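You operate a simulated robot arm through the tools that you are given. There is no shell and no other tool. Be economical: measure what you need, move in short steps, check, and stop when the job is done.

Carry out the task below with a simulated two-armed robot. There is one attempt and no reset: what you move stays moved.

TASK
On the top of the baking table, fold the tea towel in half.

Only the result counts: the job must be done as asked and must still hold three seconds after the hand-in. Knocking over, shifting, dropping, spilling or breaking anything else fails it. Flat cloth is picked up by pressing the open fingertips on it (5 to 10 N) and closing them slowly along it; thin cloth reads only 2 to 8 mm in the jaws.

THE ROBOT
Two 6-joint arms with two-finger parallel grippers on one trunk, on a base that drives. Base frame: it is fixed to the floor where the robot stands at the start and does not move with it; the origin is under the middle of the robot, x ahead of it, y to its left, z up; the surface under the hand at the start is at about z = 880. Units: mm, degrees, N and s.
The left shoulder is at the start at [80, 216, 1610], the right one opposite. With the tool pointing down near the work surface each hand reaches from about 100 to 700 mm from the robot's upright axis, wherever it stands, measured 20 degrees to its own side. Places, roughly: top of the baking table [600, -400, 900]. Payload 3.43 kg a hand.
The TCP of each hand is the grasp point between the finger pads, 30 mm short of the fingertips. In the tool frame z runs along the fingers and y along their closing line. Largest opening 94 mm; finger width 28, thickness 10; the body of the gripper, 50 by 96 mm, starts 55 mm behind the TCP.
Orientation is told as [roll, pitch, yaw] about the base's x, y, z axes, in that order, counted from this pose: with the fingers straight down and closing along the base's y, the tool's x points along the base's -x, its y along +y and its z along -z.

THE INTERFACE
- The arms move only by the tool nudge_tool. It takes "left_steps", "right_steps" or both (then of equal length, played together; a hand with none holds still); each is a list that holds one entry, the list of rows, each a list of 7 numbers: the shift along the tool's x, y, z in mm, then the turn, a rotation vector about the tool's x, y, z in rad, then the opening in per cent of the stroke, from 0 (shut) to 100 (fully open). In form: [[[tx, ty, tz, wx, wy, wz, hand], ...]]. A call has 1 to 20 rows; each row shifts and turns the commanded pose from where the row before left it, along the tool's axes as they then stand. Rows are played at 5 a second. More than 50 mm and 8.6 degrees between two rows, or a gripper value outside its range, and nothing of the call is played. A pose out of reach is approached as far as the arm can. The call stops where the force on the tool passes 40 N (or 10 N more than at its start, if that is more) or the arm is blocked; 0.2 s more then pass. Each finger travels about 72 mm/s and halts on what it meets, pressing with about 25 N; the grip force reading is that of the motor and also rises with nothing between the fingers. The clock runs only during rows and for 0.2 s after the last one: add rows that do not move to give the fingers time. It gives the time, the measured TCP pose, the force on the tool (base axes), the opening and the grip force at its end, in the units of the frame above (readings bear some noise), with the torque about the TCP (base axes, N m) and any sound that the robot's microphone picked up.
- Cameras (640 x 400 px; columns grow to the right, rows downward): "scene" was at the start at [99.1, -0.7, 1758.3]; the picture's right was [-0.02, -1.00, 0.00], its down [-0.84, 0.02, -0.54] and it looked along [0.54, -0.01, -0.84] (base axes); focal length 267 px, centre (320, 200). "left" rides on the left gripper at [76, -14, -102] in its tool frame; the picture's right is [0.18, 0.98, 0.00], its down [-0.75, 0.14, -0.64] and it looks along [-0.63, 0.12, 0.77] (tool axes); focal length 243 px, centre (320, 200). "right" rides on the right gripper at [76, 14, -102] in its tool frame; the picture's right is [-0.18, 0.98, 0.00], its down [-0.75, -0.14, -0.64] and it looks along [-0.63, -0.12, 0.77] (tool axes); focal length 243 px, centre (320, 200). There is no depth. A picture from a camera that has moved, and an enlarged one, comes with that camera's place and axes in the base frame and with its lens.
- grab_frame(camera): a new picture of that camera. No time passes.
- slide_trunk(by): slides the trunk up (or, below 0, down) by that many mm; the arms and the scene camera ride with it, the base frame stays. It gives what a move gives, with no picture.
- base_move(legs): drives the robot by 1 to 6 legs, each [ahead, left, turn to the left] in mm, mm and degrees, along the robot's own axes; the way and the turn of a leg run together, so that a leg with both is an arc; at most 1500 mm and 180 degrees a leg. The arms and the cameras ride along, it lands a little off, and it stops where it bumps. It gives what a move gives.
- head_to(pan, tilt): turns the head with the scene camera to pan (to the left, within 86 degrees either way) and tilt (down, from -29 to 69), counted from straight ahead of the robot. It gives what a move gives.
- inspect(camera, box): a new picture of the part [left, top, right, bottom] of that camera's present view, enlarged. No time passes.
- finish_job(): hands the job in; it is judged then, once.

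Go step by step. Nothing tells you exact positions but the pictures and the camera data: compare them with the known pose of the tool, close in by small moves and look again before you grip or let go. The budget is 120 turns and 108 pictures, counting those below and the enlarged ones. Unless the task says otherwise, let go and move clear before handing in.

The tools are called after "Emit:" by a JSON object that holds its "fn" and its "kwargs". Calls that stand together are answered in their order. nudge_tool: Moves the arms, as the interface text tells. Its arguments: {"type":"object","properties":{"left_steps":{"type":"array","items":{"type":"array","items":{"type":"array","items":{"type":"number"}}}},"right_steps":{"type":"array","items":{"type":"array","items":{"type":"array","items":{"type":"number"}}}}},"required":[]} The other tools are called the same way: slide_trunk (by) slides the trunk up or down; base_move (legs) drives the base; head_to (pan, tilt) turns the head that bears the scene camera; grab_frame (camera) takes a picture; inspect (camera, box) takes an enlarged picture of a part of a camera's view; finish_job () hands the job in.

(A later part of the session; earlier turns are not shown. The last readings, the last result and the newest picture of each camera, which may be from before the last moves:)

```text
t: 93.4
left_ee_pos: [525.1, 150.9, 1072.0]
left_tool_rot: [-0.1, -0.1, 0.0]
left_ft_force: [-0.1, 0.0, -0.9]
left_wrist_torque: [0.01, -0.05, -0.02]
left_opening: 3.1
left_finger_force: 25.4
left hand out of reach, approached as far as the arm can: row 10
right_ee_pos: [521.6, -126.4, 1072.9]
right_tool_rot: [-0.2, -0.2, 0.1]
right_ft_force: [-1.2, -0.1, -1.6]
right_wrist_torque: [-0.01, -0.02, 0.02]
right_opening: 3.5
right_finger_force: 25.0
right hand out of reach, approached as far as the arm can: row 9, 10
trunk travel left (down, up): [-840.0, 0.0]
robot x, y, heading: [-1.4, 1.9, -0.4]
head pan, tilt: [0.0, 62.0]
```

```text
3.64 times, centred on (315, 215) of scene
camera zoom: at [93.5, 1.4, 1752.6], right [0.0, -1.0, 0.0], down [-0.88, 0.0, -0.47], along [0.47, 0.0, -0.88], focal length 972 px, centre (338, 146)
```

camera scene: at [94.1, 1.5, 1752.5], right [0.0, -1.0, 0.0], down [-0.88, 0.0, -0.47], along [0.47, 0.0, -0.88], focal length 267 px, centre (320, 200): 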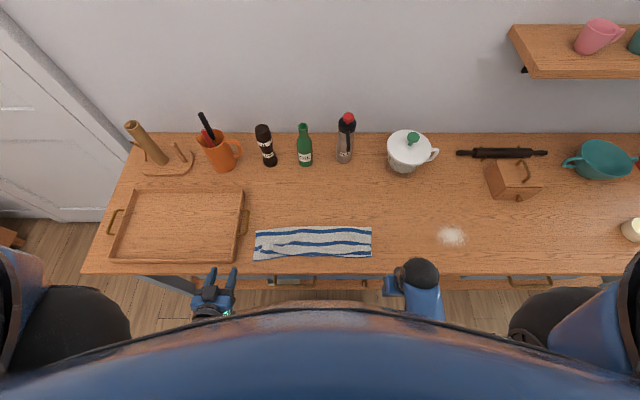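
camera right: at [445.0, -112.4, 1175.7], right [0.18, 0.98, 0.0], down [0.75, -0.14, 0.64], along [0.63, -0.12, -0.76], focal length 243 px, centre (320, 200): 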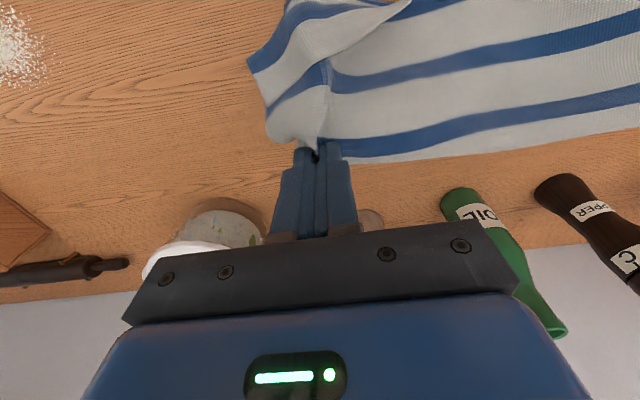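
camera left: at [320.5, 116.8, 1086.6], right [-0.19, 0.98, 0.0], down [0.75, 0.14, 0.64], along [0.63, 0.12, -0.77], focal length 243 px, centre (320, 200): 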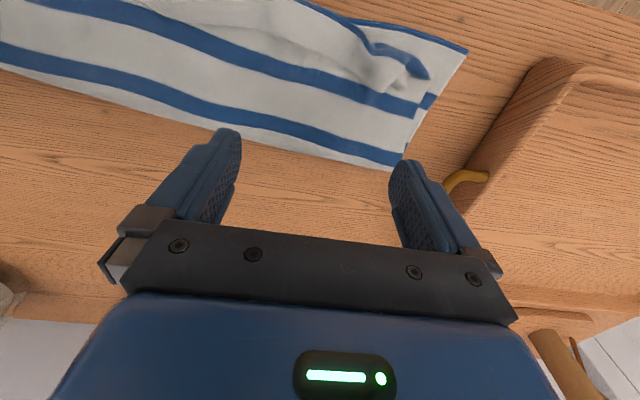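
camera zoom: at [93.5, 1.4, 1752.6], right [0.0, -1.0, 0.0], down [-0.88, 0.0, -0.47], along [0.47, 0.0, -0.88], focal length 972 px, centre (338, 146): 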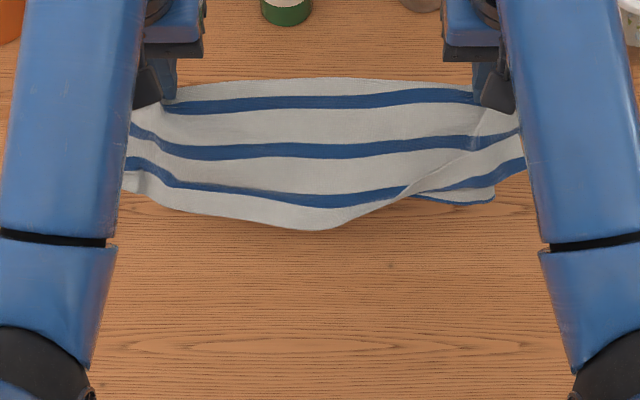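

The flap has dropped open over most of the width. I now lower while moving away from me, so the free edges trail and pull straight.

Emit:
{"fn": "nudge_tool", "kwargs": {"left_steps": [[[0, 0, 10, 0, 0, 0, 0], [0, 0, 12, 0, 0, 0, 0], [0, 0, 12, 0, 0, 0, 0], [0, 0, 12, 0, 0, 0, 0], [-6.3, 0, 8.5, 0, 0, 0, 0], [-6.3, 0, 8.5, 0, 0, 0, 0], [-6.3, 0, 8.5, 0, 0, 0, 0], [-6.3, 0, 8.5, 0, 0, 0, 0], [-6.3, 0, 8.5, 0, 0, 0, 0], [-6.3, 0, 8.5, 0, 0, 0, 0], [-6.3, 0, 8.5, 0, 0, 0, 0], [-6.3, 0, 8.5, 0, 0, 0, 0], [-6.3, 0, 8.5, 0, 0, 0, 0], [-6.3, 0, 8.5, 0, 0, 0, 0], [-6.3, 0, 8.5, 0, 0, 0, 0], [-6.3, 0, 8.5, 0, 0, 0, 0], [0, 0, 0, 0, 0, 0, 0]]], "right_steps": [[[0, 0, 10, 0, 0, 0, 0], [0, 0, 12, 0, 0, 0, 0], [0, 0, 12, 0, 0, 0, 0], [0, 0, 12, 0, 0, 0, 0], [-6.3, 0, 8.5, 0, 0, 0, 0], [-6.3, 0, 8.5, 0, 0, 0, 0], [-6.3, 0, 8.5, 0, 0, 0, 0], [-6.3, 0, 8.5, 0, 0, 0, 0], [-6.3, 0, 8.5, 0, 0, 0, 0], [-6.3, 0, 8.5, 0, 0, 0, 0], [-6.3, 0, 8.5, 0, 0, 0, 0], [-6.3, 0, 8.5, 0, 0, 0, 0], [-6.3, 0, 8.5, 0, 0, 0, 0], [-6.3, 0, 8.5, 0, 0, 0, 0], [-6.3, 0, 8.5, 0, 0, 0, 0], [-6.3, 0, 8.5, 0, 0, 0, 0], [0, 0, 0, 0, 0, 0, 0]]]}}

Emit:
{"fn": "grab_frame", "kwargs": {"camera": "right"}}

Emit:
{"fn": "inspect", "kwargs": {"camera": "scene", "box": [230, 150, 400, 260]}}

```text
t: 97.0
left_ee_pos: [601.5, 149.8, 924.8]
left_tool_rot: [-0.1, -0.1, 0.1]
left_ft_force: [0.0, 0.2, 0.2]
left_wrist_torque: [0.01, 0.0, 0.0]
left_opening: 3.3
left_finger_force: 24.8
right_ee_pos: [598.8, -125.8, 923.0]
right_tool_rot: [-0.1, -0.1, 0.1]
right_ft_force: [0.0, 0.0, -0.8]
right_wrist_torque: [0.01, 0.05, 0.02]
right_opening: 3.2
right_finger_force: 25.0
trunk travel left (down, up): [-840.0, 0.0]
robot x, y, heading: [-0.4, 0.9, -0.2]
head pan, tilt: [0.0, 62.0]
```

```text
24 pictures are left
camera right: at [522.0, -111.6, 1027.5], right [0.18, 0.98, 0.0], down [0.75, -0.14, 0.64], along [0.63, -0.12, -0.77], focal length 243 px, centre (320, 200)
```

right: 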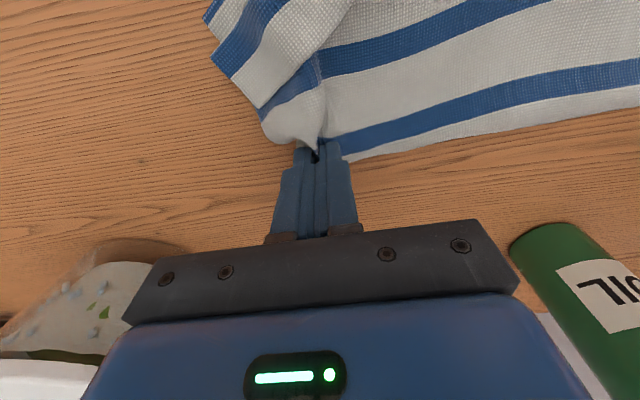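

```text
3.64 times, centred on (315, 205) of scene
camera zoom: at [94.4, 1.4, 1752.5], right [0.0, -1.0, 0.0], down [-0.88, 0.0, -0.47], along [0.47, 0.0, -0.88], focal length 972 px, centre (338, 182)
```

zoom: 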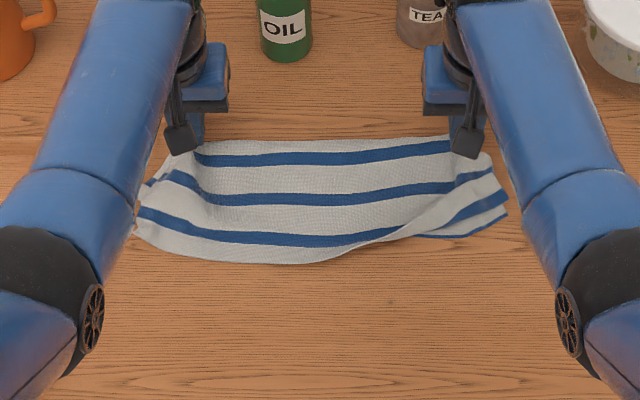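

Only the right-hand corner of the flap is still turned back. I lift again and shake the towel gently so it drops open.

Emit:
{"fn": "nudge_tool", "kwargs": {"left_steps": [[[9.5, 0, -18, 0, 0, 0, 0], [9.5, 0, -18, 0, 0, 0, 0], [9.5, 0, -18, 0, 0, 0, 0], [9.5, 0, -18, 0, 0, 0, 0], [9.5, 0, -18, 0, 0, 0, 0], [9.5, 0, -18, 0, 0, 0, 0], [9.5, 0, -18, 0, 0, 0, 0], [9.5, 0, -12, 0, 0, 0, 0], [0, 0, 0, 0, 0, 0, 0], [-30, 0, 0, 0, 0, 0, 0], [30, 0, 0, 0, 0, 0, 0], [-30, 0, 0, 0, 0, 0, 0], [30, 0, 0, 0, 0, 0, 0], [-30, 0, 0, 0, 0, 0, 0], [30, 0, 0, 0, 0, 0, 0], [-30, 0, 0, 0, 0, 0, 0], [30, 0, 0, 0, 0, 0, 0], [0, 0, 0, 0, 0, 0, 0], [0, 0, 0, 0, 0, 0, 0]]], "right_steps": [[[9.5, 0, -18, 0, 0, 0, 0], [9.5, 0, -18, 0, 0, 0, 0], [9.5, 0, -18, 0, 0, 0, 0], [9.5, 0, -18, 0, 0, 0, 0], [9.5, 0, -18, 0, 0, 0, 0], [9.5, 0, -18, 0, 0, 0, 0], [9.5, 0, -18, 0, 0, 0, 0], [9.5, 0, -12, 0, 0, 0, 0], [0, 0, 0, 0, 0, 0, 0], [-30, 0, 0, 0, 0, 0, 0], [30, 0, 0, 0, 0, 0, 0], [-30, 0, 0, 0, 0, 0, 0], [30, 0, 0, 0, 0, 0, 0], [-30, 0, 0, 0, 0, 0, 0], [30, 0, 0, 0, 0, 0, 0], [-30, 0, 0, 0, 0, 0, 0], [30, 0, 0, 0, 0, 0, 0], [0, 0, 0, 0, 0, 0, 0], [0, 0, 0, 0, 0, 0, 0]]]}}

Emit:
{"fn": "inspect", "kwargs": {"camera": "scene", "box": [230, 160, 400, 270]}}

```text
t: 101.0
left_ee_pos: [526.5, 149.8, 1060.9]
left_tool_rot: [0.0, 0.0, 0.1]
left_ft_force: [0.4, -0.3, -0.1]
left_wrist_torque: [0.0, -0.01, 0.0]
left_opening: 3.0
left_finger_force: 25.0
right_ee_pos: [521.5, -126.2, 1062.8]
right_tool_rot: [-0.1, 0.0, 0.2]
right_ft_force: [0.0, 0.1, -0.6]
right_wrist_torque: [-0.05, 0.0, 0.01]
right_opening: 3.4
right_finger_force: 24.9
trunk travel left (down, up): [-840.0, 0.0]
robot x, y, heading: [3.4, -1.5, -0.1]
head pan, tilt: [0.0, 62.0]
```

```text
3.64 times, centred on (315, 215) of scene
camera zoom: at [95.6, 1.4, 1752.4], right [0.0, -1.0, 0.0], down [-0.88, 0.0, -0.47], along [0.47, 0.0, -0.88], focal length 972 px, centre (338, 146)
```

zoom: 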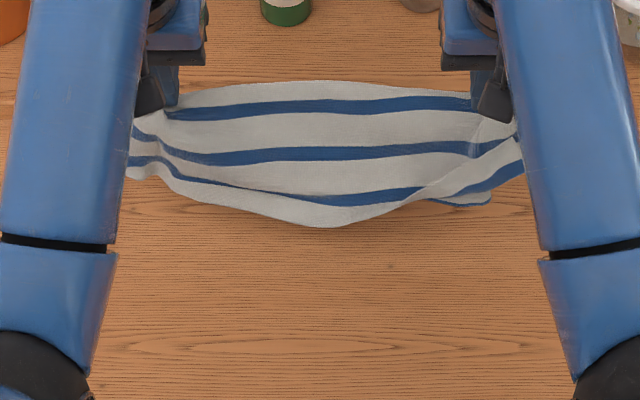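

Emit:
{"fn": "nudge_tool", "kwargs": {"left_steps": [[[0, 0, 25, 0, 0, 0, 0], [0, 0, 25, 0, 0, 0, 0], [0, 0, -48, 0, 0, 0, 0], [0, 0, 48, 0, 0, 0, 0], [0, 0, -48, 0, 0, 0, 0], [0, 0, 48, 0, 0, 0, 0], [0, 0, -48, 0, 0, 0, 0], [0, 0, 48, 0, 0, 0, 0], [0, 0, -48, 0, 0, 0, 0], [-40, 0, 0, 0, 0, 0, 0], [40, 0, 0, 0, 0, 0, 0], [-40, 0, 0, 0, 0, 0, 0], [40, 0, 0, 0, 0, 0, 0], [0, 0, 0, 0, 0, 0, 0], [0, 0, 0, 0, 0, 0, 0]]], "right_steps": [[[0, 0, 25, 0, 0, 0, 0], [0, 0, 25, 0, 0, 0, 0], [0, 0, -48, 0, 0, 0, 0], [0, 0, 48, 0, 0, 0, 0], [0, 0, -48, 0, 0, 0, 0], [0, 0, 48, 0, 0, 0, 0], [0, 0, -48, 0, 0, 0, 0], [0, 0, 48, 0, 0, 0, 0], [0, 0, -48, 0, 0, 0, 0], [-40, 0, 0, 0, 0, 0, 0], [40, 0, 0, 0, 0, 0, 0], [-40, 0, 0, 0, 0, 0, 0], [40, 0, 0, 0, 0, 0, 0], [0, 0, 0, 0, 0, 0, 0], [0, 0, 0, 0, 0, 0, 0]]]}}

Emit:
{"fn": "inspect", "kwargs": {"camera": "scene", "box": [230, 160, 400, 270]}}

```text
t: 104.2
left_ee_pos: [525.9, 151.0, 1060.5]
left_tool_rot: [-0.1, 0.1, 0.0]
left_ft_force: [-0.6, 0.4, 0.7]
left_wrist_torque: [-0.02, -0.01, -0.01]
left_opening: 3.3
left_finger_force: 25.3
right_ee_pos: [522.1, -126.5, 1059.6]
right_tool_rot: [-0.1, 0.0, 0.1]
right_ft_force: [-1.1, -0.1, 0.6]
right_wrist_torque: [0.0, 0.01, 0.02]
right_opening: 2.8
right_finger_force: 25.3
trunk travel left (down, up): [-840.0, 0.0]
robot x, y, heading: [-0.5, 0.1, 0.2]
head pan, tilt: [0.0, 62.0]
```

```text
3.64 times, centred on (315, 215) of scene
camera zoom: at [95.2, 1.4, 1752.4], right [0.0, -1.0, 0.0], down [-0.88, 0.0, -0.47], along [0.47, 0.0, -0.88], focal length 972 px, centre (338, 146)
```

zoom: 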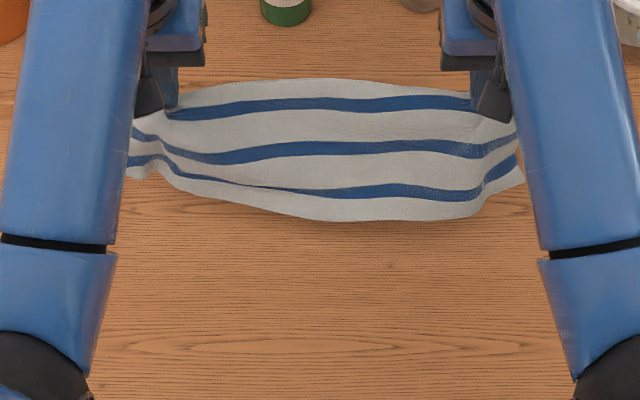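

The shake opened the flap completely. I lay the towel down again with the edges trailing.

Emit:
{"fn": "nudge_tool", "kwargs": {"left_steps": [[[0, 0, 10, 0, 0, 0, 0], [0, 0, 10, 0, 0, 0, 0], [0, 0, 10, 0, 0, 0, 0], [0, 0, 8, 0, 0, 0, 0], [-6.3, 0, 8.5, 0, 0, 0, 0], [-6.3, 0, 8.5, 0, 0, 0, 0], [-6.3, 0, 8.5, 0, 0, 0, 0], [-6.3, 0, 8.5, 0, 0, 0, 0], [-6.3, 0, 8.5, 0, 0, 0, 0], [-6.3, 0, 8.5, 0, 0, 0, 0], [-6.3, 0, 8.5, 0, 0, 0, 0], [-6.3, 0, 8.5, 0, 0, 0, 0], [-6.3, 0, 8.5, 0, 0, 0, 0], [-6.3, 0, 8.5, 0, 0, 0, 0], [-6.3, 0, 7, 0, 0, 0, 0], [-6.3, 0, 4, 0, 0, 0, 0], [0, 0, 0, 0, 0, 0, 0]]], "right_steps": [[[0, 0, 10, 0, 0, 0, 0], [0, 0, 10, 0, 0, 0, 0], [0, 0, 10, 0, 0, 0, 0], [0, 0, 8, 0, 0, 0, 0], [-6.3, 0, 8.5, 0, 0, 0, 0], [-6.3, 0, 8.5, 0, 0, 0, 0], [-6.3, 0, 8.5, 0, 0, 0, 0], [-6.3, 0, 8.5, 0, 0, 0, 0], [-6.3, 0, 8.5, 0, 0, 0, 0], [-6.3, 0, 8.5, 0, 0, 0, 0], [-6.3, 0, 8.5, 0, 0, 0, 0], [-6.3, 0, 8.5, 0, 0, 0, 0], [-6.3, 0, 8.5, 0, 0, 0, 0], [-6.3, 0, 8.5, 0, 0, 0, 0], [-6.3, 0, 7, 0, 0, 0, 0], [-6.3, 0, 4, 0, 0, 0, 0], [0, 0, 0, 0, 0, 0, 0]]]}}

Emit:
{"fn": "inspect", "kwargs": {"camera": "scene", "box": [230, 150, 400, 260]}}

```text
t: 107.8
left_ee_pos: [602.2, 151.9, 927.4]
left_tool_rot: [-0.1, 0.1, -0.1]
left_ft_force: [0.3, -0.3, 0.1]
left_wrist_torque: [-0.02, 0.0, -0.05]
left_opening: 3.4
left_finger_force: 24.8
right_ee_pos: [597.6, -125.8, 927.4]
right_tool_rot: [-0.1, 0.1, 0.1]
right_ft_force: [-0.6, -0.5, 0.3]
right_wrist_torque: [0.01, 0.01, 0.02]
right_opening: 3.1
right_finger_force: 25.1
trunk travel left (down, up): [-840.0, 0.0]
robot x, y, heading: [-0.6, 3.5, -0.1]
head pan, tilt: [0.0, 62.0]
```

```text
3.64 times, centred on (315, 205) of scene
camera zoom: at [94.3, 1.4, 1752.5], right [0.0, -1.0, 0.0], down [-0.88, 0.0, -0.47], along [0.47, 0.0, -0.88], focal length 972 px, centre (338, 182)
```

zoom: 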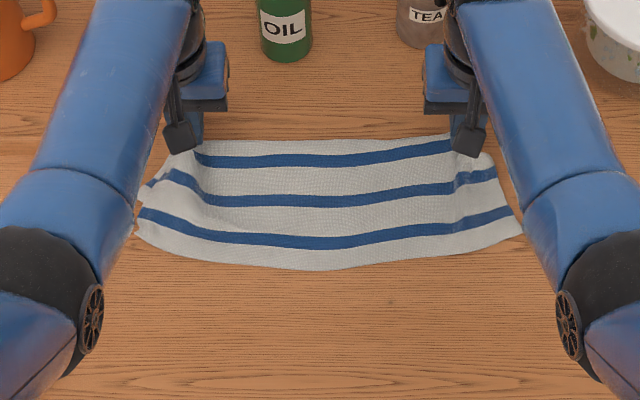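

Emit:
{"fn": "nudge_tool", "kwargs": {"left_steps": [[[-4, 0, 5, 0, 0, 0, 0], [-4, 0, 4, 0, 0, 0, 0], [0, 0, 3, 0, 0, 0, 0], [0, 0, 1, 0, 0, 0, 0], [0, 0, 0, 0, 0, 0, 0]]], "right_steps": [[[-4, 0, 5, 0, 0, 0, 0], [-4, 0, 4, 0, 0, 0, 0], [0, 0, 3, 0, 0, 0, 0], [0, 0, 1, 0, 0, 0, 0], [0, 0, 0, 0, 0, 0, 0]]]}}

```text
t: 109.0
left_ee_pos: [609.9, 149.6, 913.1]
left_tool_rot: [-0.1, 0.0, 0.1]
left_ft_force: [-1.0, 0.8, 0.8]
left_wrist_torque: [-0.02, 0.02, 0.02]
left_opening: 3.2
left_finger_force: 25.2
right_ee_pos: [606.8, -126.0, 914.2]
right_tool_rot: [-0.1, 0.0, 0.1]
right_ft_force: [-0.3, -1.1, 0.4]
right_wrist_torque: [0.02, 0.01, -0.01]
right_opening: 3.4
right_finger_force: 24.8
trunk travel left (down, up): [-840.0, 0.0]
robot x, y, heading: [1.1, 3.0, -0.0]
head pan, tilt: [0.0, 62.0]
```

Emit:
{"fn": "nudge_tool", "kwargs": {"left_steps": [[[0, 0, 1, 0, 0, 0, 0], [0, 0, 0.6, 0, 0, 0, 0], [0, 2.3, 0, 0, 0, 0, 5], [0, 2.3, 0, 0, 0, 0, 10], [0, 2.3, 0, 0, 0, 0, 15], [0, 2.3, 0, 0, 0, 0, 20], [0, 2.3, 0, 0, 0, 0, 25], [0, 2.3, 0, 0, 0, 0, 30], [0, 2.3, 0, 0, 0, 0, 35], [0, 2.3, 0, 0, 0, 0, 40], [0, 2.3, 0, 0, 0, 0, 45], [0, 2.3, 0, 0, 0, 0, 50], [0, 0, 0, 0, 0, 0, 50]]], "right_steps": [[[0, 0, 1, 0, 0, 0, 0], [0, 0, 1, 0, 0, 0, 0], [0, -2.3, 0, 0, 0, 0, 5], [0, -2.3, 0, 0, 0, 0, 10], [0, -2.3, 0, 0, 0, 0, 15], [0, -2.3, 0, 0, 0, 0, 20], [0, -2.3, 0, 0, 0, 0, 25], [0, -2.3, 0, 0, 0, 0, 30], [0, -2.3, 0, 0, 0, 0, 35], [0, -2.3, 0, 0, 0, 0, 40], [0, -2.3, 0, 0, 0, 0, 45], [0, -2.3, 0, 0, 0, 0, 50], [0, 0, 0, 0, 0, 0, 50]]]}}

Emit:
{"fn": "grab_frame", "kwargs": {"camera": "left"}}

Emit:
{"fn": "grab_frame", "kwargs": {"camera": "right"}}

```text
t: 111.8
left_ee_pos: [608.0, 173.8, 911.6]
left_tool_rot: [-0.1, 0.0, 0.2]
left_ft_force: [1.0, -2.5, 6.4]
left_wrist_torque: [0.11, 0.05, -0.01]
left_opening: 45.9
left_finger_force: 0.0
right_ee_pos: [605.8, -150.4, 912.2]
right_tool_rot: [-0.1, 0.0, 0.1]
right_ft_force: [0.9, 1.1, 6.3]
right_wrist_torque: [-0.02, 0.07, -0.02]
right_opening: 44.9
right_finger_force: 0.1
trunk travel left (down, up): [-840.0, 0.0]
robot x, y, heading: [-1.9, -1.9, 0.1]
head pan, tilt: [0.0, 62.0]
```

```text
19 pictures are left
camera left: at [531.9, 160.1, 1015.5], right [-0.19, 0.98, 0.0], down [0.75, 0.14, 0.64], along [0.63, 0.12, -0.77], focal length 243 px, centre (320, 200)
```

left: 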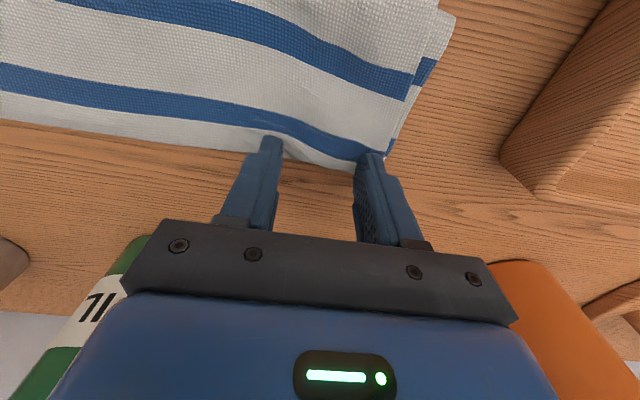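

```text
18 pictures are left
camera right: at [528.2, -135.2, 1015.5], right [0.18, 0.98, 0.0], down [0.75, -0.14, 0.64], along [0.63, -0.12, -0.77], focal length 243 px, centre (320, 200)
```

right: 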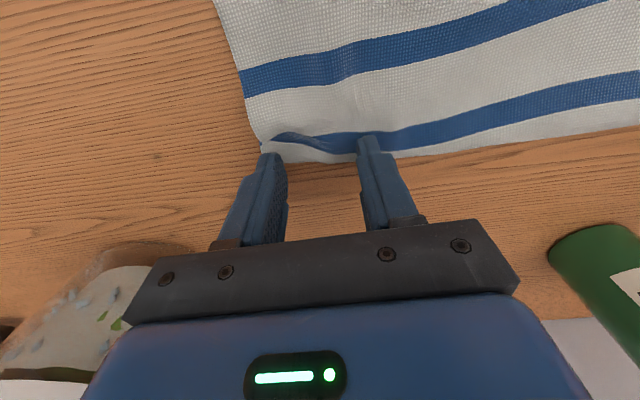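

It spread out flat. I lift off and move back a bit to view the near edges.

Emit:
{"fn": "nudge_tool", "kwargs": {"left_steps": [[[0, 0, -10, 0, 0, 0, 50], [0, 0, -30, 0, 0, 0, 50], [0, 0, -30, 0, 0, 0, 50], [40, 0, 0, 0, 0, 0, 50], [40, 0, 0, 0, 0, 0, 50], [40, 0, 0, 0, 0, 0, 50], [0, 0, 0, 0, 0, 0, 50]]], "right_steps": [[[0, 0, -10, 0, 0, 0, 50], [0, 0, -30, 0, 0, 0, 50], [0, 0, -30, 0, 0, 0, 50], [40, 0, 0, 0, 0, 0, 50], [40, 0, 0, 0, 0, 0, 50], [40, 0, 0, 0, 0, 0, 50], [0, 0, 0, 0, 0, 0, 50]]]}}

Emit:
{"fn": "grab_frame", "kwargs": {"camera": "left"}}

Emit:
{"fn": "grab_frame", "kwargs": {"camera": "right"}}

```text
t: 113.4
left_ee_pos: [490.1, 173.1, 981.7]
left_tool_rot: [-0.1, 0.1, 0.1]
left_ft_force: [-0.4, -0.5, 0.7]
left_wrist_torque: [0.0, 0.01, 0.02]
left_opening: 46.9
left_finger_force: 0.0
right_ee_pos: [487.8, -148.3, 980.0]
right_tool_rot: [-0.1, 0.1, 0.1]
right_ft_force: [-0.8, -0.1, 0.5]
right_wrist_torque: [0.0, 0.03, 0.01]
right_opening: 46.9
right_finger_force: 0.1
trunk travel left (down, up): [-840.0, 0.0]
robot x, y, heading: [-0.2, -0.3, -0.1]
head pan, tilt: [0.0, 62.0]
```

```text
17 pictures are left
camera left: at [413.7, 159.8, 1083.9], right [-0.19, 0.98, 0.0], down [0.75, 0.14, 0.64], along [0.63, 0.12, -0.77], focal length 243 px, centre (320, 200)
```

left: 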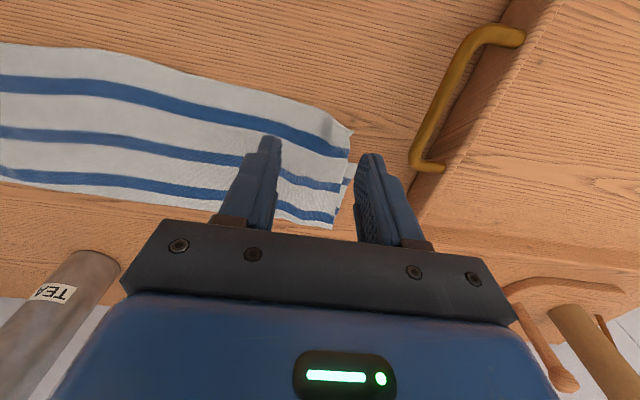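

```text
16 pictures are left
camera right: at [410.1, -135.1, 1083.9], right [0.18, 0.98, 0.0], down [0.75, -0.14, 0.64], along [0.63, -0.12, -0.77], focal length 243 px, centre (320, 200)
```

right: 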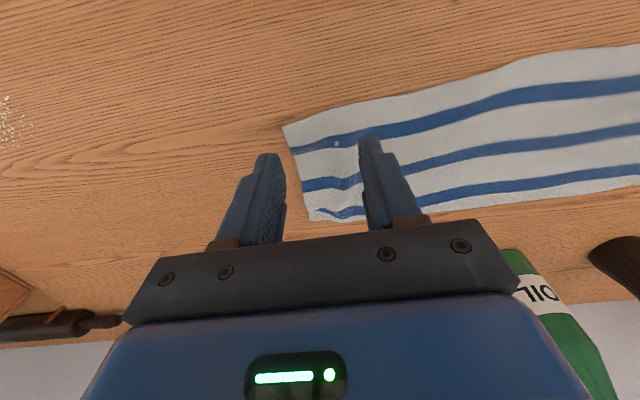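

Emit:
{"fn": "inspect", "kwargs": {"camera": "left", "box": [270, 90, 400, 170]}}

Emit:
{"fn": "inspect", "kwargs": {"camera": "right", "box": [260, 90, 420, 190]}}

Emit:
{"fn": "inspect", "kwargs": {"camera": "scene", "box": [230, 130, 410, 240]}}

```text
4.92 times, centred on (335, 130) of left
camera zoom: at [413.7, 159.8, 1083.9], right [-0.19, 0.98, 0.0], down [0.75, 0.14, 0.64], along [0.63, 0.12, -0.77], focal length 1194 px, centre (246, 545)
```

zoom: 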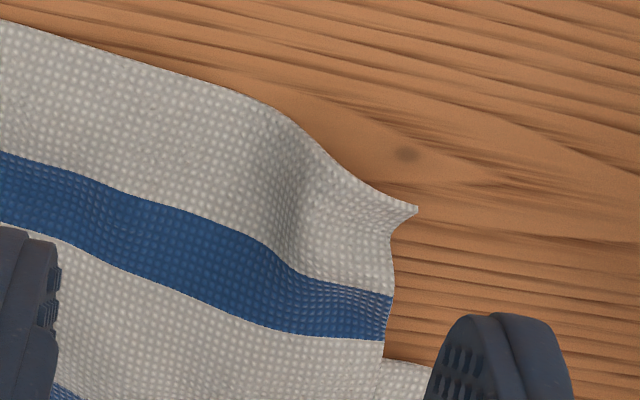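

```text
4.00 times, centred on (340, 140) of right
camera zoom: at [410.1, -135.1, 1083.9], right [0.18, 0.98, 0.0], down [0.75, -0.14, 0.64], along [0.63, -0.12, -0.77], focal length 970 px, centre (240, 440)
```

zoom: 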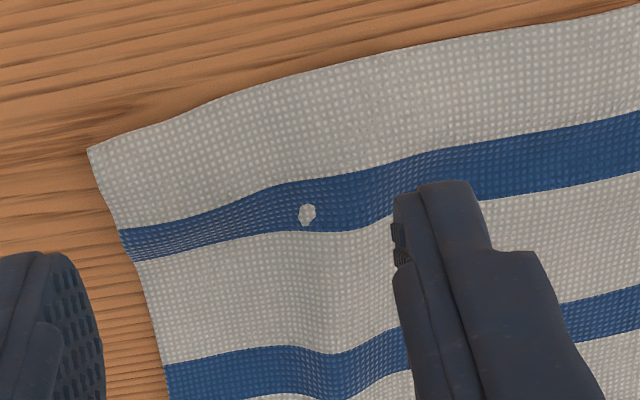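

```text
3.56 times, centred on (320, 185) of scene
camera zoom: at [95.8, 1.4, 1752.4], right [0.0, -1.0, 0.0], down [-0.88, 0.0, -0.47], along [0.47, 0.0, -0.88], focal length 950 px, centre (320, 253)
```

zoom: 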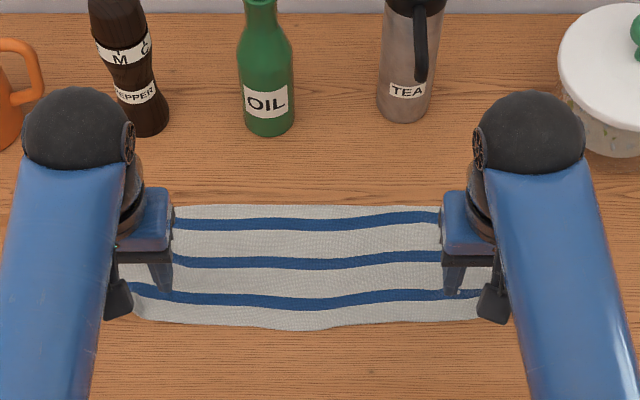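

The top layer looks good, but the bottom layer's near edge appears tucked under itself from touching down too early. I regrip the crease in the same spots and lay it again, moving away from the start.

Emit:
{"fn": "nudge_tool", "kwargs": {"left_steps": [[[-40, 0, 0, 0, 0, 0, 50], [-40, 0, 0, 0, 0, 0, 50], [-37, 0, 0, 0, 0, 0, 50], [0, 0, 30, 0, 0, 0, 50], [0, 0, 25, 0, 0, 0, 50], [0, 0, 11, 0, 0, 0, 50], [0, 0, 2, 0, 0, 0, 50], [0, 0, 0, 0, 0, 0, 50]]], "right_steps": [[[-40, 0, 0, 0, 0, 0, 50], [-40, 0, 0, 0, 0, 0, 50], [-34, 0, 0, 0, 0, 0, 50], [0, 0, 30, 0, 0, 0, 50], [0, 0, 25, 0, 0, 0, 50], [0, 0, 10, 0, 0, 0, 50], [0, 0, 2, 0, 0, 0, 50], [0, 0, 0, 0, 0, 0, 50]]]}}

Emit:
{"fn": "grab_frame", "kwargs": {"camera": "right"}}

```text
t: 115.2
left_ee_pos: [606.3, 173.8, 914.0]
left_tool_rot: [-0.2, 0.0, 0.0]
left_ft_force: [0.9, 0.3, 0.7]
left_wrist_torque: [0.02, 0.01, 0.03]
left_opening: 47.0
left_finger_force: 0.2
right_ee_pos: [600.6, -149.1, 914.5]
right_tool_rot: [0.0, -0.2, 0.1]
right_ft_force: [0.2, 0.0, -0.1]
right_wrist_torque: [0.0, 0.0, -0.02]
right_opening: 47.0
right_finger_force: 0.1
trunk travel left (down, up): [-840.0, 0.0]
robot x, y, heading: [0.7, -0.7, 0.1]
head pan, tilt: [0.0, 62.0]
```

```text
12 pictures are left
camera right: at [523.2, -134.7, 1017.9], right [0.18, 0.98, 0.0], down [0.75, -0.14, 0.64], along [0.63, -0.12, -0.77], focal length 243 px, centre (320, 200)
```

right: 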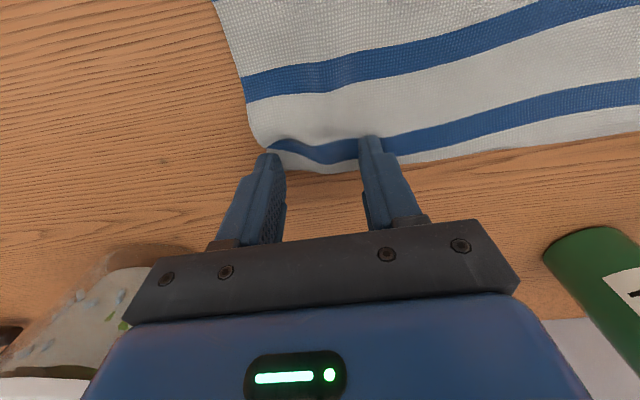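

Emit:
{"fn": "nudge_tool", "kwargs": {"left_steps": [[[0, 0, 1.5, 0, 0, 0, 50], [0, 0, 0.8, 0, 0, 0, 50], [0, 0, 0, 0, 0, 0, 50]]], "right_steps": [[[0, 0, 1.5, 0, 0, 0, 50], [0, 0, 0.8, 0, 0, 0, 50], [0, 0, 0, 0, 0, 0, 50]]]}}

```text
t: 116.0
left_ee_pos: [605.8, 173.8, 912.8]
left_tool_rot: [-0.1, -0.1, 0.0]
left_ft_force: [1.1, -0.3, 6.6]
left_wrist_torque: [0.19, 0.03, -0.01]
left_opening: 47.2
left_finger_force: 0.1
right_ee_pos: [599.4, -149.8, 913.9]
right_tool_rot: [-0.1, -0.1, 0.1]
right_ft_force: [-0.3, 0.0, 0.8]
right_wrist_torque: [0.0, -0.02, 0.03]
right_opening: 46.9
right_finger_force: 0.2
trunk travel left (down, up): [-840.0, 0.0]
robot x, y, heading: [-4.2, -3.2, 0.1]
head pan, tilt: [0.0, 62.0]
```

Emit:
{"fn": "nudge_tool", "kwargs": {"left_steps": [[[0, 0, 0.1, 0, 0, 0, 50], [0, -2.3, 0, 0, 0, 0, 45], [0, -2.3, 0, 0, 0, 0, 40], [0, -2.3, 0, 0, 0, 0, 35], [0, -2.3, 0, 0, 0, 0, 30], [0, -2.3, 0, 0, 0, 0, 25], [0, -2.3, 0, 0, 0, 0, 20], [0, -2.3, 0, 0, 0, 0, 15], [0, -2.3, 0, 0, 0, 0, 10], [0, -2.3, 0, 0, 0, 0, 5], [0, -1, 0, 0, 0, 0, 0], [0, 0, 0, 0, 0, 0, 0], [0, 0, 0, 0, 0, 0, 0]]], "right_steps": [[[0, 0, 1, 0, 0, 0, 50], [0, 2.3, 0, 0, 0, 0, 45], [0, 2.3, 0, 0, 0, 0, 40], [0, 2.3, 0, 0, 0, 0, 35], [0, 2.3, 0, 0, 0, 0, 30], [0, 2.3, 0, 0, 0, 0, 25], [0, 2.3, 0, 0, 0, 0, 20], [0, 2.3, 0, 0, 0, 0, 15], [0, 2.3, 0, 0, 0, 0, 10], [0, 2.3, 0, 0, 0, 0, 5], [0, 1, 0, 0, 0, 0, 0], [0, 0, 0, 0, 0, 0, 0], [0, 0, 0, 0, 0, 0, 0]]]}}

```text
t: 118.8
left_ee_pos: [605.9, 151.1, 913.4]
left_tool_rot: [0.0, -0.1, 0.0]
left_ft_force: [0.6, 2.0, 6.5]
left_wrist_torque: [0.08, 0.0, 0.02]
left_opening: 3.5
left_finger_force: 24.8
right_ee_pos: [599.9, -127.1, 911.0]
right_tool_rot: [-0.1, -0.1, 0.1]
right_ft_force: [1.1, -2.5, 11.8]
right_wrist_torque: [-0.14, 0.02, 0.05]
right_opening: 3.4
right_finger_force: 25.2
trunk travel left (down, up): [-840.0, 0.0]
robot x, y, heading: [-2.8, 4.3, -0.1]
head pan, tilt: [0.0, 62.0]
```

Both hold four thicknesses (3.4 mm). I lift, shake, and look.

Emit:
{"fn": "nudge_tool", "kwargs": {"left_steps": [[[5, 0, -15, 0, 0, 0, 0], [10, 0, -20, 0, 0, 0, 0], [12, 0, -22, 0, 0, 0, 0], [12, 0, -22, 0, 0, 0, 0], [12, 0, -22, 0, 0, 0, 0], [12, 0, -22, 0, 0, 0, 0], [12, 0, -20, 0, 0, 0, 0], [5, 0, -8, 0, 0, 0, 0], [-45, 0, 0, 0, 0, 0, 0], [45, 0, 0, 0, 0, 0, 0], [-45, 0, 0, 0, 0, 0, 0], [45, 0, 0, 0, 0, 0, 0], [-45, 0, 0, 0, 0, 0, 0], [45, 0, 0, 0, 0, 0, 0], [0, 0, 20, 0, 0, 0, 0], [0, 0, -20, 0, 0, 0, 0], [0, 0, 20, 0, 0, 0, 0], [0, 0, -20, 0, 0, 0, 0], [0, 0, 0, 0, 0, 0, 0], [0, 0, 0, 0, 0, 0, 0]]], "right_steps": [[[5, 0, -15, 0, 0, 0, 0], [10, 0, -20, 0, 0, 0, 0], [12, 0, -22, 0, 0, 0, 0], [12, 0, -22, 0, 0, 0, 0], [12, 0, -22, 0, 0, 0, 0], [12, 0, -22, 0, 0, 0, 0], [12, 0, -20, 0, 0, 0, 0], [0, 0, -8, 0, 0, 0, 0], [-45, 0, 0, 0, 0, 0, 0], [45, 0, 0, 0, 0, 0, 0], [-45, 0, 0, 0, 0, 0, 0], [45, 0, 0, 0, 0, 0, 0], [-45, 0, 0, 0, 0, 0, 0], [45, 0, 0, 0, 0, 0, 0], [0, 0, 20, 0, 0, 0, 0], [0, 0, -20, 0, 0, 0, 0], [0, 0, 20, 0, 0, 0, 0], [0, 0, -20, 0, 0, 0, 0], [0, 0, 0, 0, 0, 0, 0], [0, 0, 0, 0, 0, 0, 0]]]}}

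Emit:
{"fn": "inspect", "kwargs": {"camera": "scene", "box": [230, 160, 400, 270]}}

```text
t: 123.0
left_ee_pos: [527.0, 151.4, 1061.7]
left_tool_rot: [-0.1, 0.2, 0.1]
left_ft_force: [-0.3, 0.0, -0.2]
left_wrist_torque: [0.04, 0.0, 0.01]
left_opening: 3.5
left_finger_force: 24.9
right_ee_pos: [526.0, -126.4, 1063.3]
right_tool_rot: [-0.2, 0.0, 0.0]
right_ft_force: [0.4, 0.3, -0.6]
right_wrist_torque: [0.0, -0.01, 0.02]
right_opening: 3.0
right_finger_force: 24.9
trunk travel left (down, up): [-840.0, 0.0]
robot x, y, heading: [0.1, 1.5, -0.1]
head pan, tilt: [0.0, 62.0]
```

```text
3.64 times, centred on (315, 215) of scene
camera zoom: at [95.8, 1.4, 1752.4], right [0.0, -1.0, 0.0], down [-0.88, 0.0, -0.47], along [0.47, 0.0, -0.88], focal length 972 px, centre (338, 146)
```

zoom: 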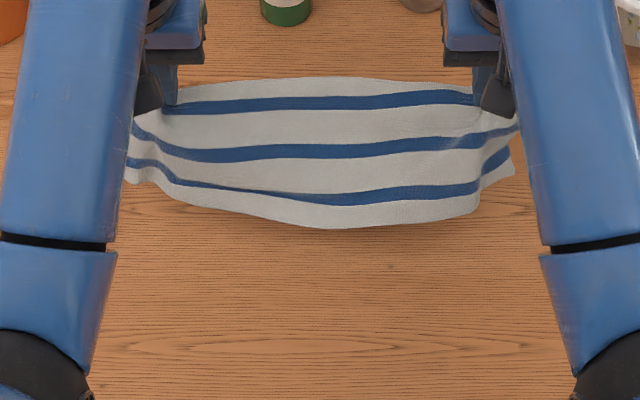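

Now I lay it down, moving away throughout so that the bottom edge trails too.

Emit:
{"fn": "nudge_tool", "kwargs": {"left_steps": [[[6, 0, 3, 0, 0, 0, 0], [4, 0, 3, 0, 0, 0, 0], [-6, 0, 7, 0, 0, 0, 0], [-6, 0, 7, 0, 0, 0, 0], [-6, 0, 8, 0, 0, 0, 0], [-6.2, 0, 8.3, 0, 0, 0, 0], [-6.2, 0, 8.3, 0, 0, 0, 0], [-6.2, 0, 8.3, 0, 0, 0, 0], [-6.2, 0, 8.3, 0, 0, 0, 0], [-6.2, 0, 8.3, 0, 0, 0, 0], [-6.2, 0, 8.3, 0, 0, 0, 0], [-6.2, 0, 8.3, 0, 0, 0, 0], [-6.2, 0, 8.3, 0, 0, 0, 0], [-6.2, 0, 8.3, 0, 0, 0, 0], [-6.2, 0, 8.3, 0, 0, 0, 0], [-6.2, 0, 8.3, 0, 0, 0, 0], [-6.2, 0, 8.3, 0, 0, 0, 0], [-6.2, 0, 8.3, 0, 0, 0, 0], [-6.2, 0, 8, 0, 0, 0, 0], [0, 0, 0, 0, 0, 0, 0]]], "right_steps": [[[6, 0, 3, 0, 0, 0, 0], [4, 0, 3, 0, 0, 0, 0], [-6, 0, 7, 0, 0, 0, 0], [-6, 0, 7, 0, 0, 0, 0], [-6, 0, 8, 0, 0, 0, 0], [-6.2, 0, 8.3, 0, 0, 0, 0], [-6.2, 0, 8.3, 0, 0, 0, 0], [-6.2, 0, 8.3, 0, 0, 0, 0], [-6.2, 0, 8.3, 0, 0, 0, 0], [-6.2, 0, 8.3, 0, 0, 0, 0], [-6.2, 0, 8.3, 0, 0, 0, 0], [-6.2, 0, 8.3, 0, 0, 0, 0], [-6.2, 0, 8.3, 0, 0, 0, 0], [-6.2, 0, 8.3, 0, 0, 0, 0], [-6.2, 0, 8.3, 0, 0, 0, 0], [-6.2, 0, 8.3, 0, 0, 0, 0], [-6.2, 0, 8.3, 0, 0, 0, 0], [-6.2, 0, 8.3, 0, 0, 0, 0], [-6.2, 0, 8, 0, 0, 0, 0], [0, 0, 0, 0, 0, 0, 0]]]}}

Emit:
{"fn": "grab_frame", "kwargs": {"camera": "left"}}

```text
t: 127.2
left_ee_pos: [621.9, 152.4, 919.2]
left_tool_rot: [0.0, 0.0, 0.1]
left_ft_force: [0.5, -0.4, -0.2]
left_wrist_torque: [0.01, 0.0, 0.0]
left_opening: 3.4
left_finger_force: 25.2
right_ee_pos: [620.1, -126.7, 917.4]
right_tool_rot: [-0.1, 0.0, 0.2]
right_ft_force: [0.5, -0.1, 0.2]
right_wrist_torque: [-0.01, -0.01, 0.0]
right_opening: 3.2
right_finger_force: 24.8
trunk travel left (down, up): [-840.0, 0.0]
robot x, y, heading: [2.6, 1.3, 0.0]
head pan, tilt: [0.0, 62.0]
```

```text
10 pictures are left
camera left: at [545.4, 138.3, 1021.6], right [-0.19, 0.98, 0.0], down [0.75, 0.14, 0.64], along [0.63, 0.12, -0.77], focal length 243 px, centre (320, 200)
```

left: 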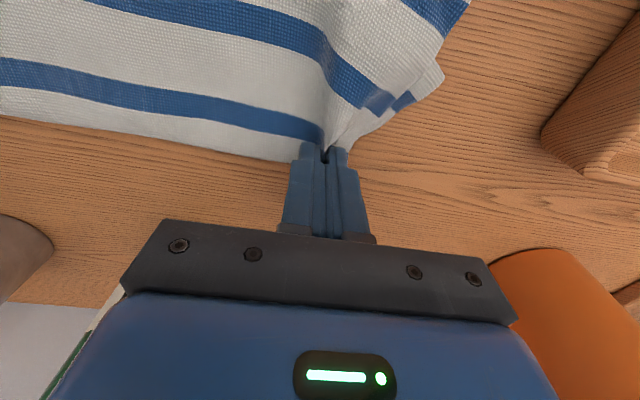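

Emit:
{"fn": "inspect", "kwargs": {"camera": "left", "box": [340, 0, 500, 130]}}

Emit:
{"fn": "inspect", "kwargs": {"camera": "scene", "box": [240, 160, 390, 240]}}

```text
3.08 times, centred on (420, 65) of left
camera zoom: at [545.4, 138.3, 1021.6], right [-0.19, 0.98, 0.0], down [0.75, 0.14, 0.64], along [0.63, 0.12, -0.77], focal length 746 px, centre (12, 615)
```

zoom: 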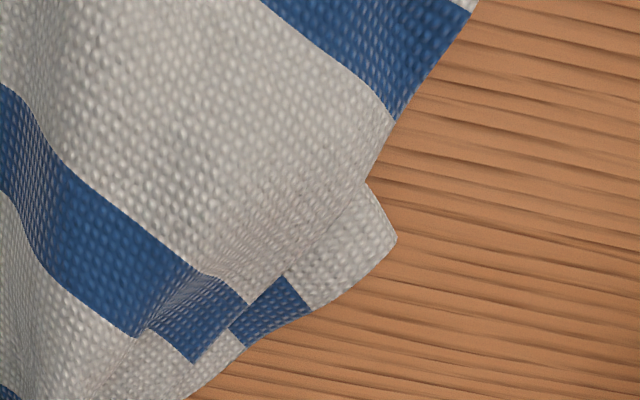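

```text
4.27 times, centred on (315, 200) of scene
camera zoom: at [94.3, 1.4, 1752.5], right [0.0, -1.0, 0.0], down [-0.88, 0.0, -0.47], along [0.47, 0.0, -0.88], focal length 1141 px, centre (341, 200)
```

zoom: 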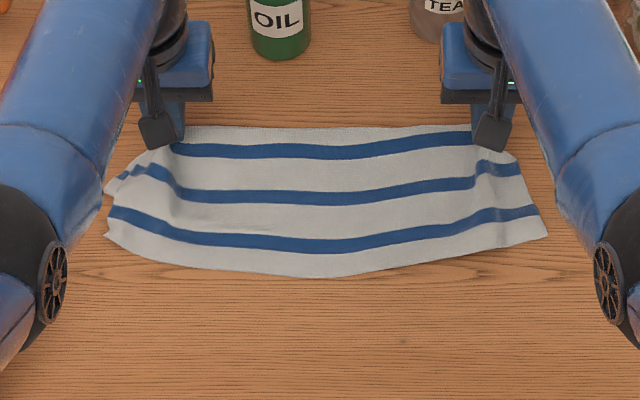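

The bottom layer is folded under at the left, probably because it hit the table during the shaking. I'll lift much higher this time, further out where the arms reach, and shake it clear of the table.

Emit:
{"fn": "nudge_tool", "kwargs": {"left_steps": [[[3, 0, -15, 0, 0, 0, 0], [3, 0, -20, 0, 0, 0, 0], [3, 0, -20, 0, 0, 0, 0], [3, 0, -20, 0, 0, 0, 0], [3, 0, -20, 0, 0, 0, 0], [3, 0, -20, 0, 0, 0, 0], [3, 0, -20, 0, 0, 0, 0], [0, 0, -20, 0, 0, 0, 0], [0, 0, -20, 0, 0, 0, 0], [0, 0, -20, 0, 0, 0, 0], [0, 0, -20, 0, 0, 0, 0], [0, 0, -15, 0, 0, 0, 0], [0, 0, 0, 0, 0, 0, 0]]], "right_steps": [[[3, 0, -15, 0, 0, 0, 0], [3, 0, -20, 0, 0, 0, 0], [3, 0, -20, 0, 0, 0, 0], [3, 0, -20, 0, 0, 0, 0], [3, 0, -20, 0, 0, 0, 0], [3, 0, -20, 0, 0, 0, 0], [3, 0, -20, 0, 0, 0, 0], [0, 0, -20, 0, 0, 0, 0], [0, 0, -20, 0, 0, 0, 0], [0, 0, -20, 0, 0, 0, 0], [0, 0, -20, 0, 0, 0, 0], [0, 0, -15, 0, 0, 0, 0], [0, 0, 0, 0, 0, 0, 0]]]}}

```text
t: 130.0
left_ee_pos: [616.1, 150.1, 1127.5]
left_tool_rot: [-0.1, -0.1, 0.1]
left_ft_force: [0.1, -1.1, 0.2]
left_wrist_torque: [-0.01, 0.01, 0.04]
left_opening: 3.0
left_finger_force: 24.6
left hand out of reach, approached as far as the arm can: row 11, 12
right_ee_pos: [614.8, -124.6, 1129.2]
right_tool_rot: [-0.1, -0.1, 0.2]
right_ft_force: [0.1, -0.3, -0.3]
right_wrist_torque: [0.01, -0.03, 0.04]
right_opening: 3.2
right_finger_force: 25.2
right hand out of reach, approached as far as the arm can: row 11, 12
trunk travel left (down, up): [-840.0, 0.0]
robot x, y, heading: [5.0, 1.8, -0.1]
head pan, tilt: [0.0, 62.0]
```

Emit:
{"fn": "nudge_tool", "kwargs": {"left_steps": [[[0, 0, 48, 0, 0, 0, 0], [0, 0, -46, 0, 0, 0, 0], [0, 0, 46, 0, 0, 0, 0], [0, 0, -46, 0, 0, 0, 0], [0, 0, 46, 0, 0, 0, 0], [0, 0, -46, 0, 0, 0, 0], [0, 0, 46, 0, 0, 0, 0], [0, 0, -46, 0, 0, 0, 0], [0, 0, 46, 0, 0, 0, 0], [0, 0, -46, 0, 0, 0, 0], [0, 0, 46, 0, 0, 0, 0], [0, 0, -46, 0, 0, 0, 0], [45, 0, 10, 0, 0, 0, 0], [-45, 0, 0, 0, 0, 0, 0], [45, 0, 0, 0, 0, 0, 0], [-45, 0, 0, 0, 0, 0, 0], [0, 0, 40, 0, 0, 0, 0], [0, 0, -46, 0, 0, 0, 0], [0, 0, 0, 0, 0, 0, 0]]], "right_steps": [[[0, 0, 48, 0, 0, 0, 0], [0, 0, -46, 0, 0, 0, 0], [0, 0, 46, 0, 0, 0, 0], [0, 0, -46, 0, 0, 0, 0], [0, 0, 46, 0, 0, 0, 0], [0, 0, -46, 0, 0, 0, 0], [0, 0, 46, 0, 0, 0, 0], [0, 0, -46, 0, 0, 0, 0], [0, 0, 46, 0, 0, 0, 0], [0, 0, -46, 0, 0, 0, 0], [0, 0, 46, 0, 0, 0, 0], [0, 0, -46, 0, 0, 0, 0], [45, 0, 10, 0, 0, 0, 0], [-45, 0, 0, 0, 0, 0, 0], [45, 0, 0, 0, 0, 0, 0], [-45, 0, 0, 0, 0, 0, 0], [0, 0, 40, 0, 0, 0, 0], [0, 0, -46, 0, 0, 0, 0], [0, 0, 0, 0, 0, 0, 0]]]}}

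Emit:
{"fn": "inspect", "kwargs": {"camera": "scene", "box": [230, 110, 410, 230]}}

```text
t: 134.0
left_ee_pos: [624.3, 149.4, 1108.6]
left_tool_rot: [-0.1, -0.1, 0.1]
left_ft_force: [-0.1, 0.9, -0.2]
left_wrist_torque: [-0.01, -0.06, 0.08]
left_opening: 3.3
left_finger_force: 25.0
left hand out of reach, approached as far as the arm can: row 13
right_ee_pos: [622.5, -123.2, 1111.0]
right_tool_rot: [-0.1, -0.1, 0.1]
right_ft_force: [-0.2, -0.1, 0.3]
right_wrist_torque: [0.0, 0.0, -0.01]
right_opening: 3.3
right_finger_force: 24.6
right hand out of reach, approached as far as the arm can: row 13
trunk travel left (down, up): [-840.0, 0.0]
robot x, y, heading: [1.9, 1.4, 0.1]
head pan, tilt: [0.0, 62.0]
```

```text
3.33 times, centred on (320, 170) of scene
camera zoom: at [91.1, 1.3, 1752.7], right [0.0, -1.0, 0.0], down [-0.88, 0.0, -0.47], along [0.47, 0.0, -0.88], focal length 891 px, centre (320, 300)
```

zoom: 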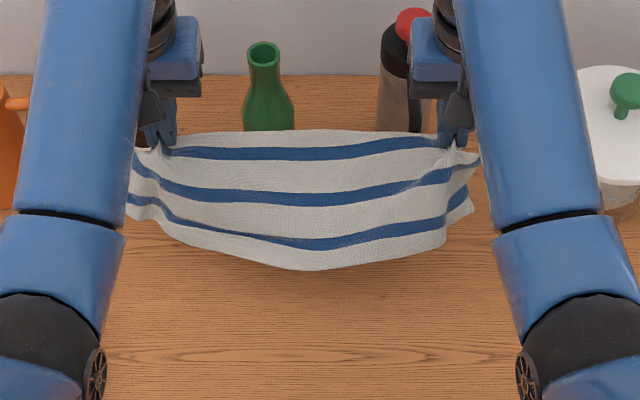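

Emit:
{"fn": "nudge_tool", "kwargs": {"left_steps": [[[14, 0, 7, 0, 0, 0, 0], [14, 0, 7, 0, 0, 0, 0], [14, 0, 7, 0, 0, 0, 0], [14, 0, 7, 0, 0, 0, 0], [14, 0, 7, 0, 0, 0, 0], [14, 0, 7, 0, 0, 0, 0], [14, 0, 7, 0, 0, 0, 0], [14, 0, 7, 0, 0, 0, 0], [0, 0, 0, 0, 0, 0, 0], [0, 0, 0, 0, 0, 0, 0], [0, 0, 0, 0, 0, 0, 0]]], "right_steps": [[[14, 0, 7, 0, 0, 0, 0], [14, 0, 7, 0, 0, 0, 0], [14, 0, 7, 0, 0, 0, 0], [14, 0, 7, 0, 0, 0, 0], [14, 0, 7, 0, 0, 0, 0], [14, 0, 7, 0, 0, 0, 0], [14, 0, 7, 0, 0, 0, 0], [14, 0, 7, 0, 0, 0, 0], [0, 0, 0, 0, 0, 0, 0], [0, 0, 0, 0, 0, 0, 0], [0, 0, 0, 0, 0, 0, 0]]]}}

Emit:
{"fn": "nudge_tool", "kwargs": {"left_steps": [[[-8, 0, 4, 0, 0, 0, 0], [-8, 0, 5, 0, 0, 0, 0], [-8, 0, 6, 0, 0, 0, 0], [-6.2, 0, 8.8, 0, 0, 0, 0], [-6.2, 0, 8.8, 0, 0, 0, 0], [-6.2, 0, 8.8, 0, 0, 0, 0], [-6.2, 0, 8.8, 0, 0, 0, 0], [-6.2, 0, 8.8, 0, 0, 0, 0], [-6.2, 0, 8.8, 0, 0, 0, 0], [-6.2, 0, 8.8, 0, 0, 0, 0], [-6.2, 0, 8.8, 0, 0, 0, 0], [-6.2, 0, 8.8, 0, 0, 0, 0], [-6.2, 0, 8.8, 0, 0, 0, 0], [-6.2, 0, 8.8, 0, 0, 0, 0], [-6.2, 0, 8.8, 0, 0, 0, 0], [-6.2, 0, 8.5, 0, 0, 0, 0], [-6.2, 0, 6, 0, 0, 0, 0], [0, 0, 0, 0, 0, 0, 0]]], "right_steps": [[[-8, 0, 4, 0, 0, 0, 0], [-8, 0, 5, 0, 0, 0, 0], [-8, 0, 6, 0, 0, 0, 0], [-6.2, 0, 8.8, 0, 0, 0, 0], [-6.2, 0, 8.8, 0, 0, 0, 0], [-6.2, 0, 8.8, 0, 0, 0, 0], [-6.2, 0, 8.8, 0, 0, 0, 0], [-6.2, 0, 8.8, 0, 0, 0, 0], [-6.2, 0, 8.8, 0, 0, 0, 0], [-6.2, 0, 8.8, 0, 0, 0, 0], [-6.2, 0, 8.8, 0, 0, 0, 0], [-6.2, 0, 8.8, 0, 0, 0, 0], [-6.2, 0, 8.8, 0, 0, 0, 0], [-6.2, 0, 8.8, 0, 0, 0, 0], [-6.2, 0, 8.8, 0, 0, 0, 0], [-6.2, 0, 8.5, 0, 0, 0, 0], [-6.2, 0, 6, 0, 0, 0, 0], [0, 0, 0, 0, 0, 0, 0]]]}}

Emit:
{"fn": "grab_frame", "kwargs": {"camera": "left"}}

```text
t: 136.4
left_ee_pos: [513.2, 148.5, 1051.7]
left_tool_rot: [-0.1, 0.0, 0.1]
left_ft_force: [0.3, -0.1, 0.8]
left_wrist_torque: [0.01, -0.04, 0.03]
left_opening: 3.3
left_finger_force: 25.0
right_ee_pos: [511.7, -124.9, 1052.8]
right_tool_rot: [-0.1, 0.1, 0.2]
right_ft_force: [0.4, 0.3, -0.2]
right_wrist_torque: [0.01, -0.01, 0.01]
right_opening: 3.4
right_finger_force: 24.9
trunk travel left (down, up): [-840.0, 0.0]
robot x, y, heading: [0.5, 1.0, 0.3]
head pan, tilt: [0.0, 62.0]
```

```text
t: 140.2
left_ee_pos: [625.2, 148.8, 915.6]
left_tool_rot: [-0.1, 0.1, 0.1]
left_ft_force: [-0.2, 0.2, 0.1]
left_wrist_torque: [0.01, 0.01, 0.05]
left_opening: 3.3
left_finger_force: 25.0
right_ee_pos: [621.4, -123.6, 917.9]
right_tool_rot: [0.0, -0.1, 0.2]
right_ft_force: [0.0, 0.0, 0.2]
right_wrist_torque: [0.01, -0.02, -0.01]
right_opening: 3.3
right_finger_force: 24.6
trunk travel left (down, up): [-840.0, 0.0]
robot x, y, heading: [2.2, 2.2, 0.1]
head pan, tilt: [0.0, 62.0]
```

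```text
6 pictures are left
camera left: at [548.7, 134.8, 1019.4], right [-0.19, 0.98, 0.0], down [0.75, 0.14, 0.64], along [0.63, 0.12, -0.77], focal length 243 px, centre (320, 200)
```

left: 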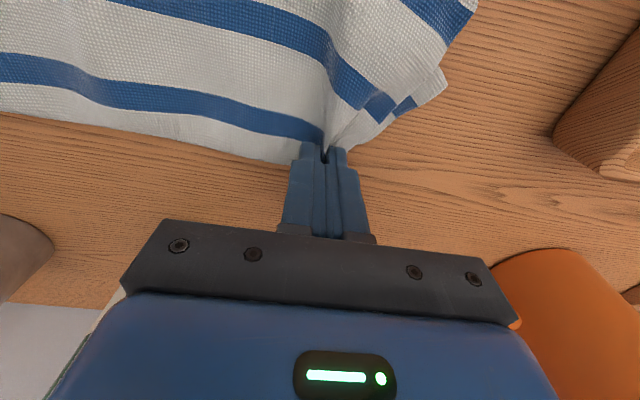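

Emit:
{"fn": "inspect", "kwargs": {"camera": "right", "box": [120, 0, 360, 150]}}

```text
2.67 times, centred on (240, 75) of right
camera zoom: at [545.3, -109.3, 1020.4], right [0.18, 0.98, 0.0], down [0.75, -0.14, 0.64], along [0.63, -0.12, -0.77], focal length 647 px, centre (533, 533)
```

zoom: 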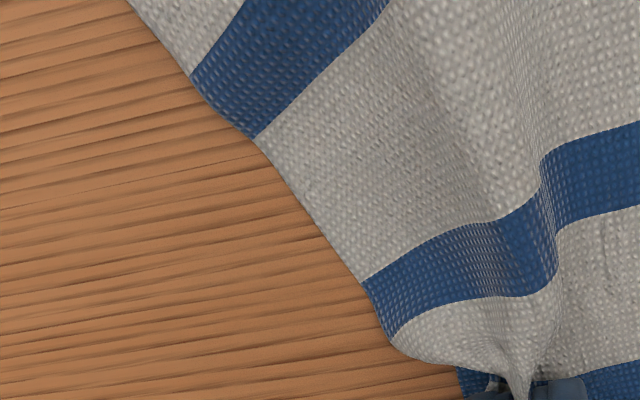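

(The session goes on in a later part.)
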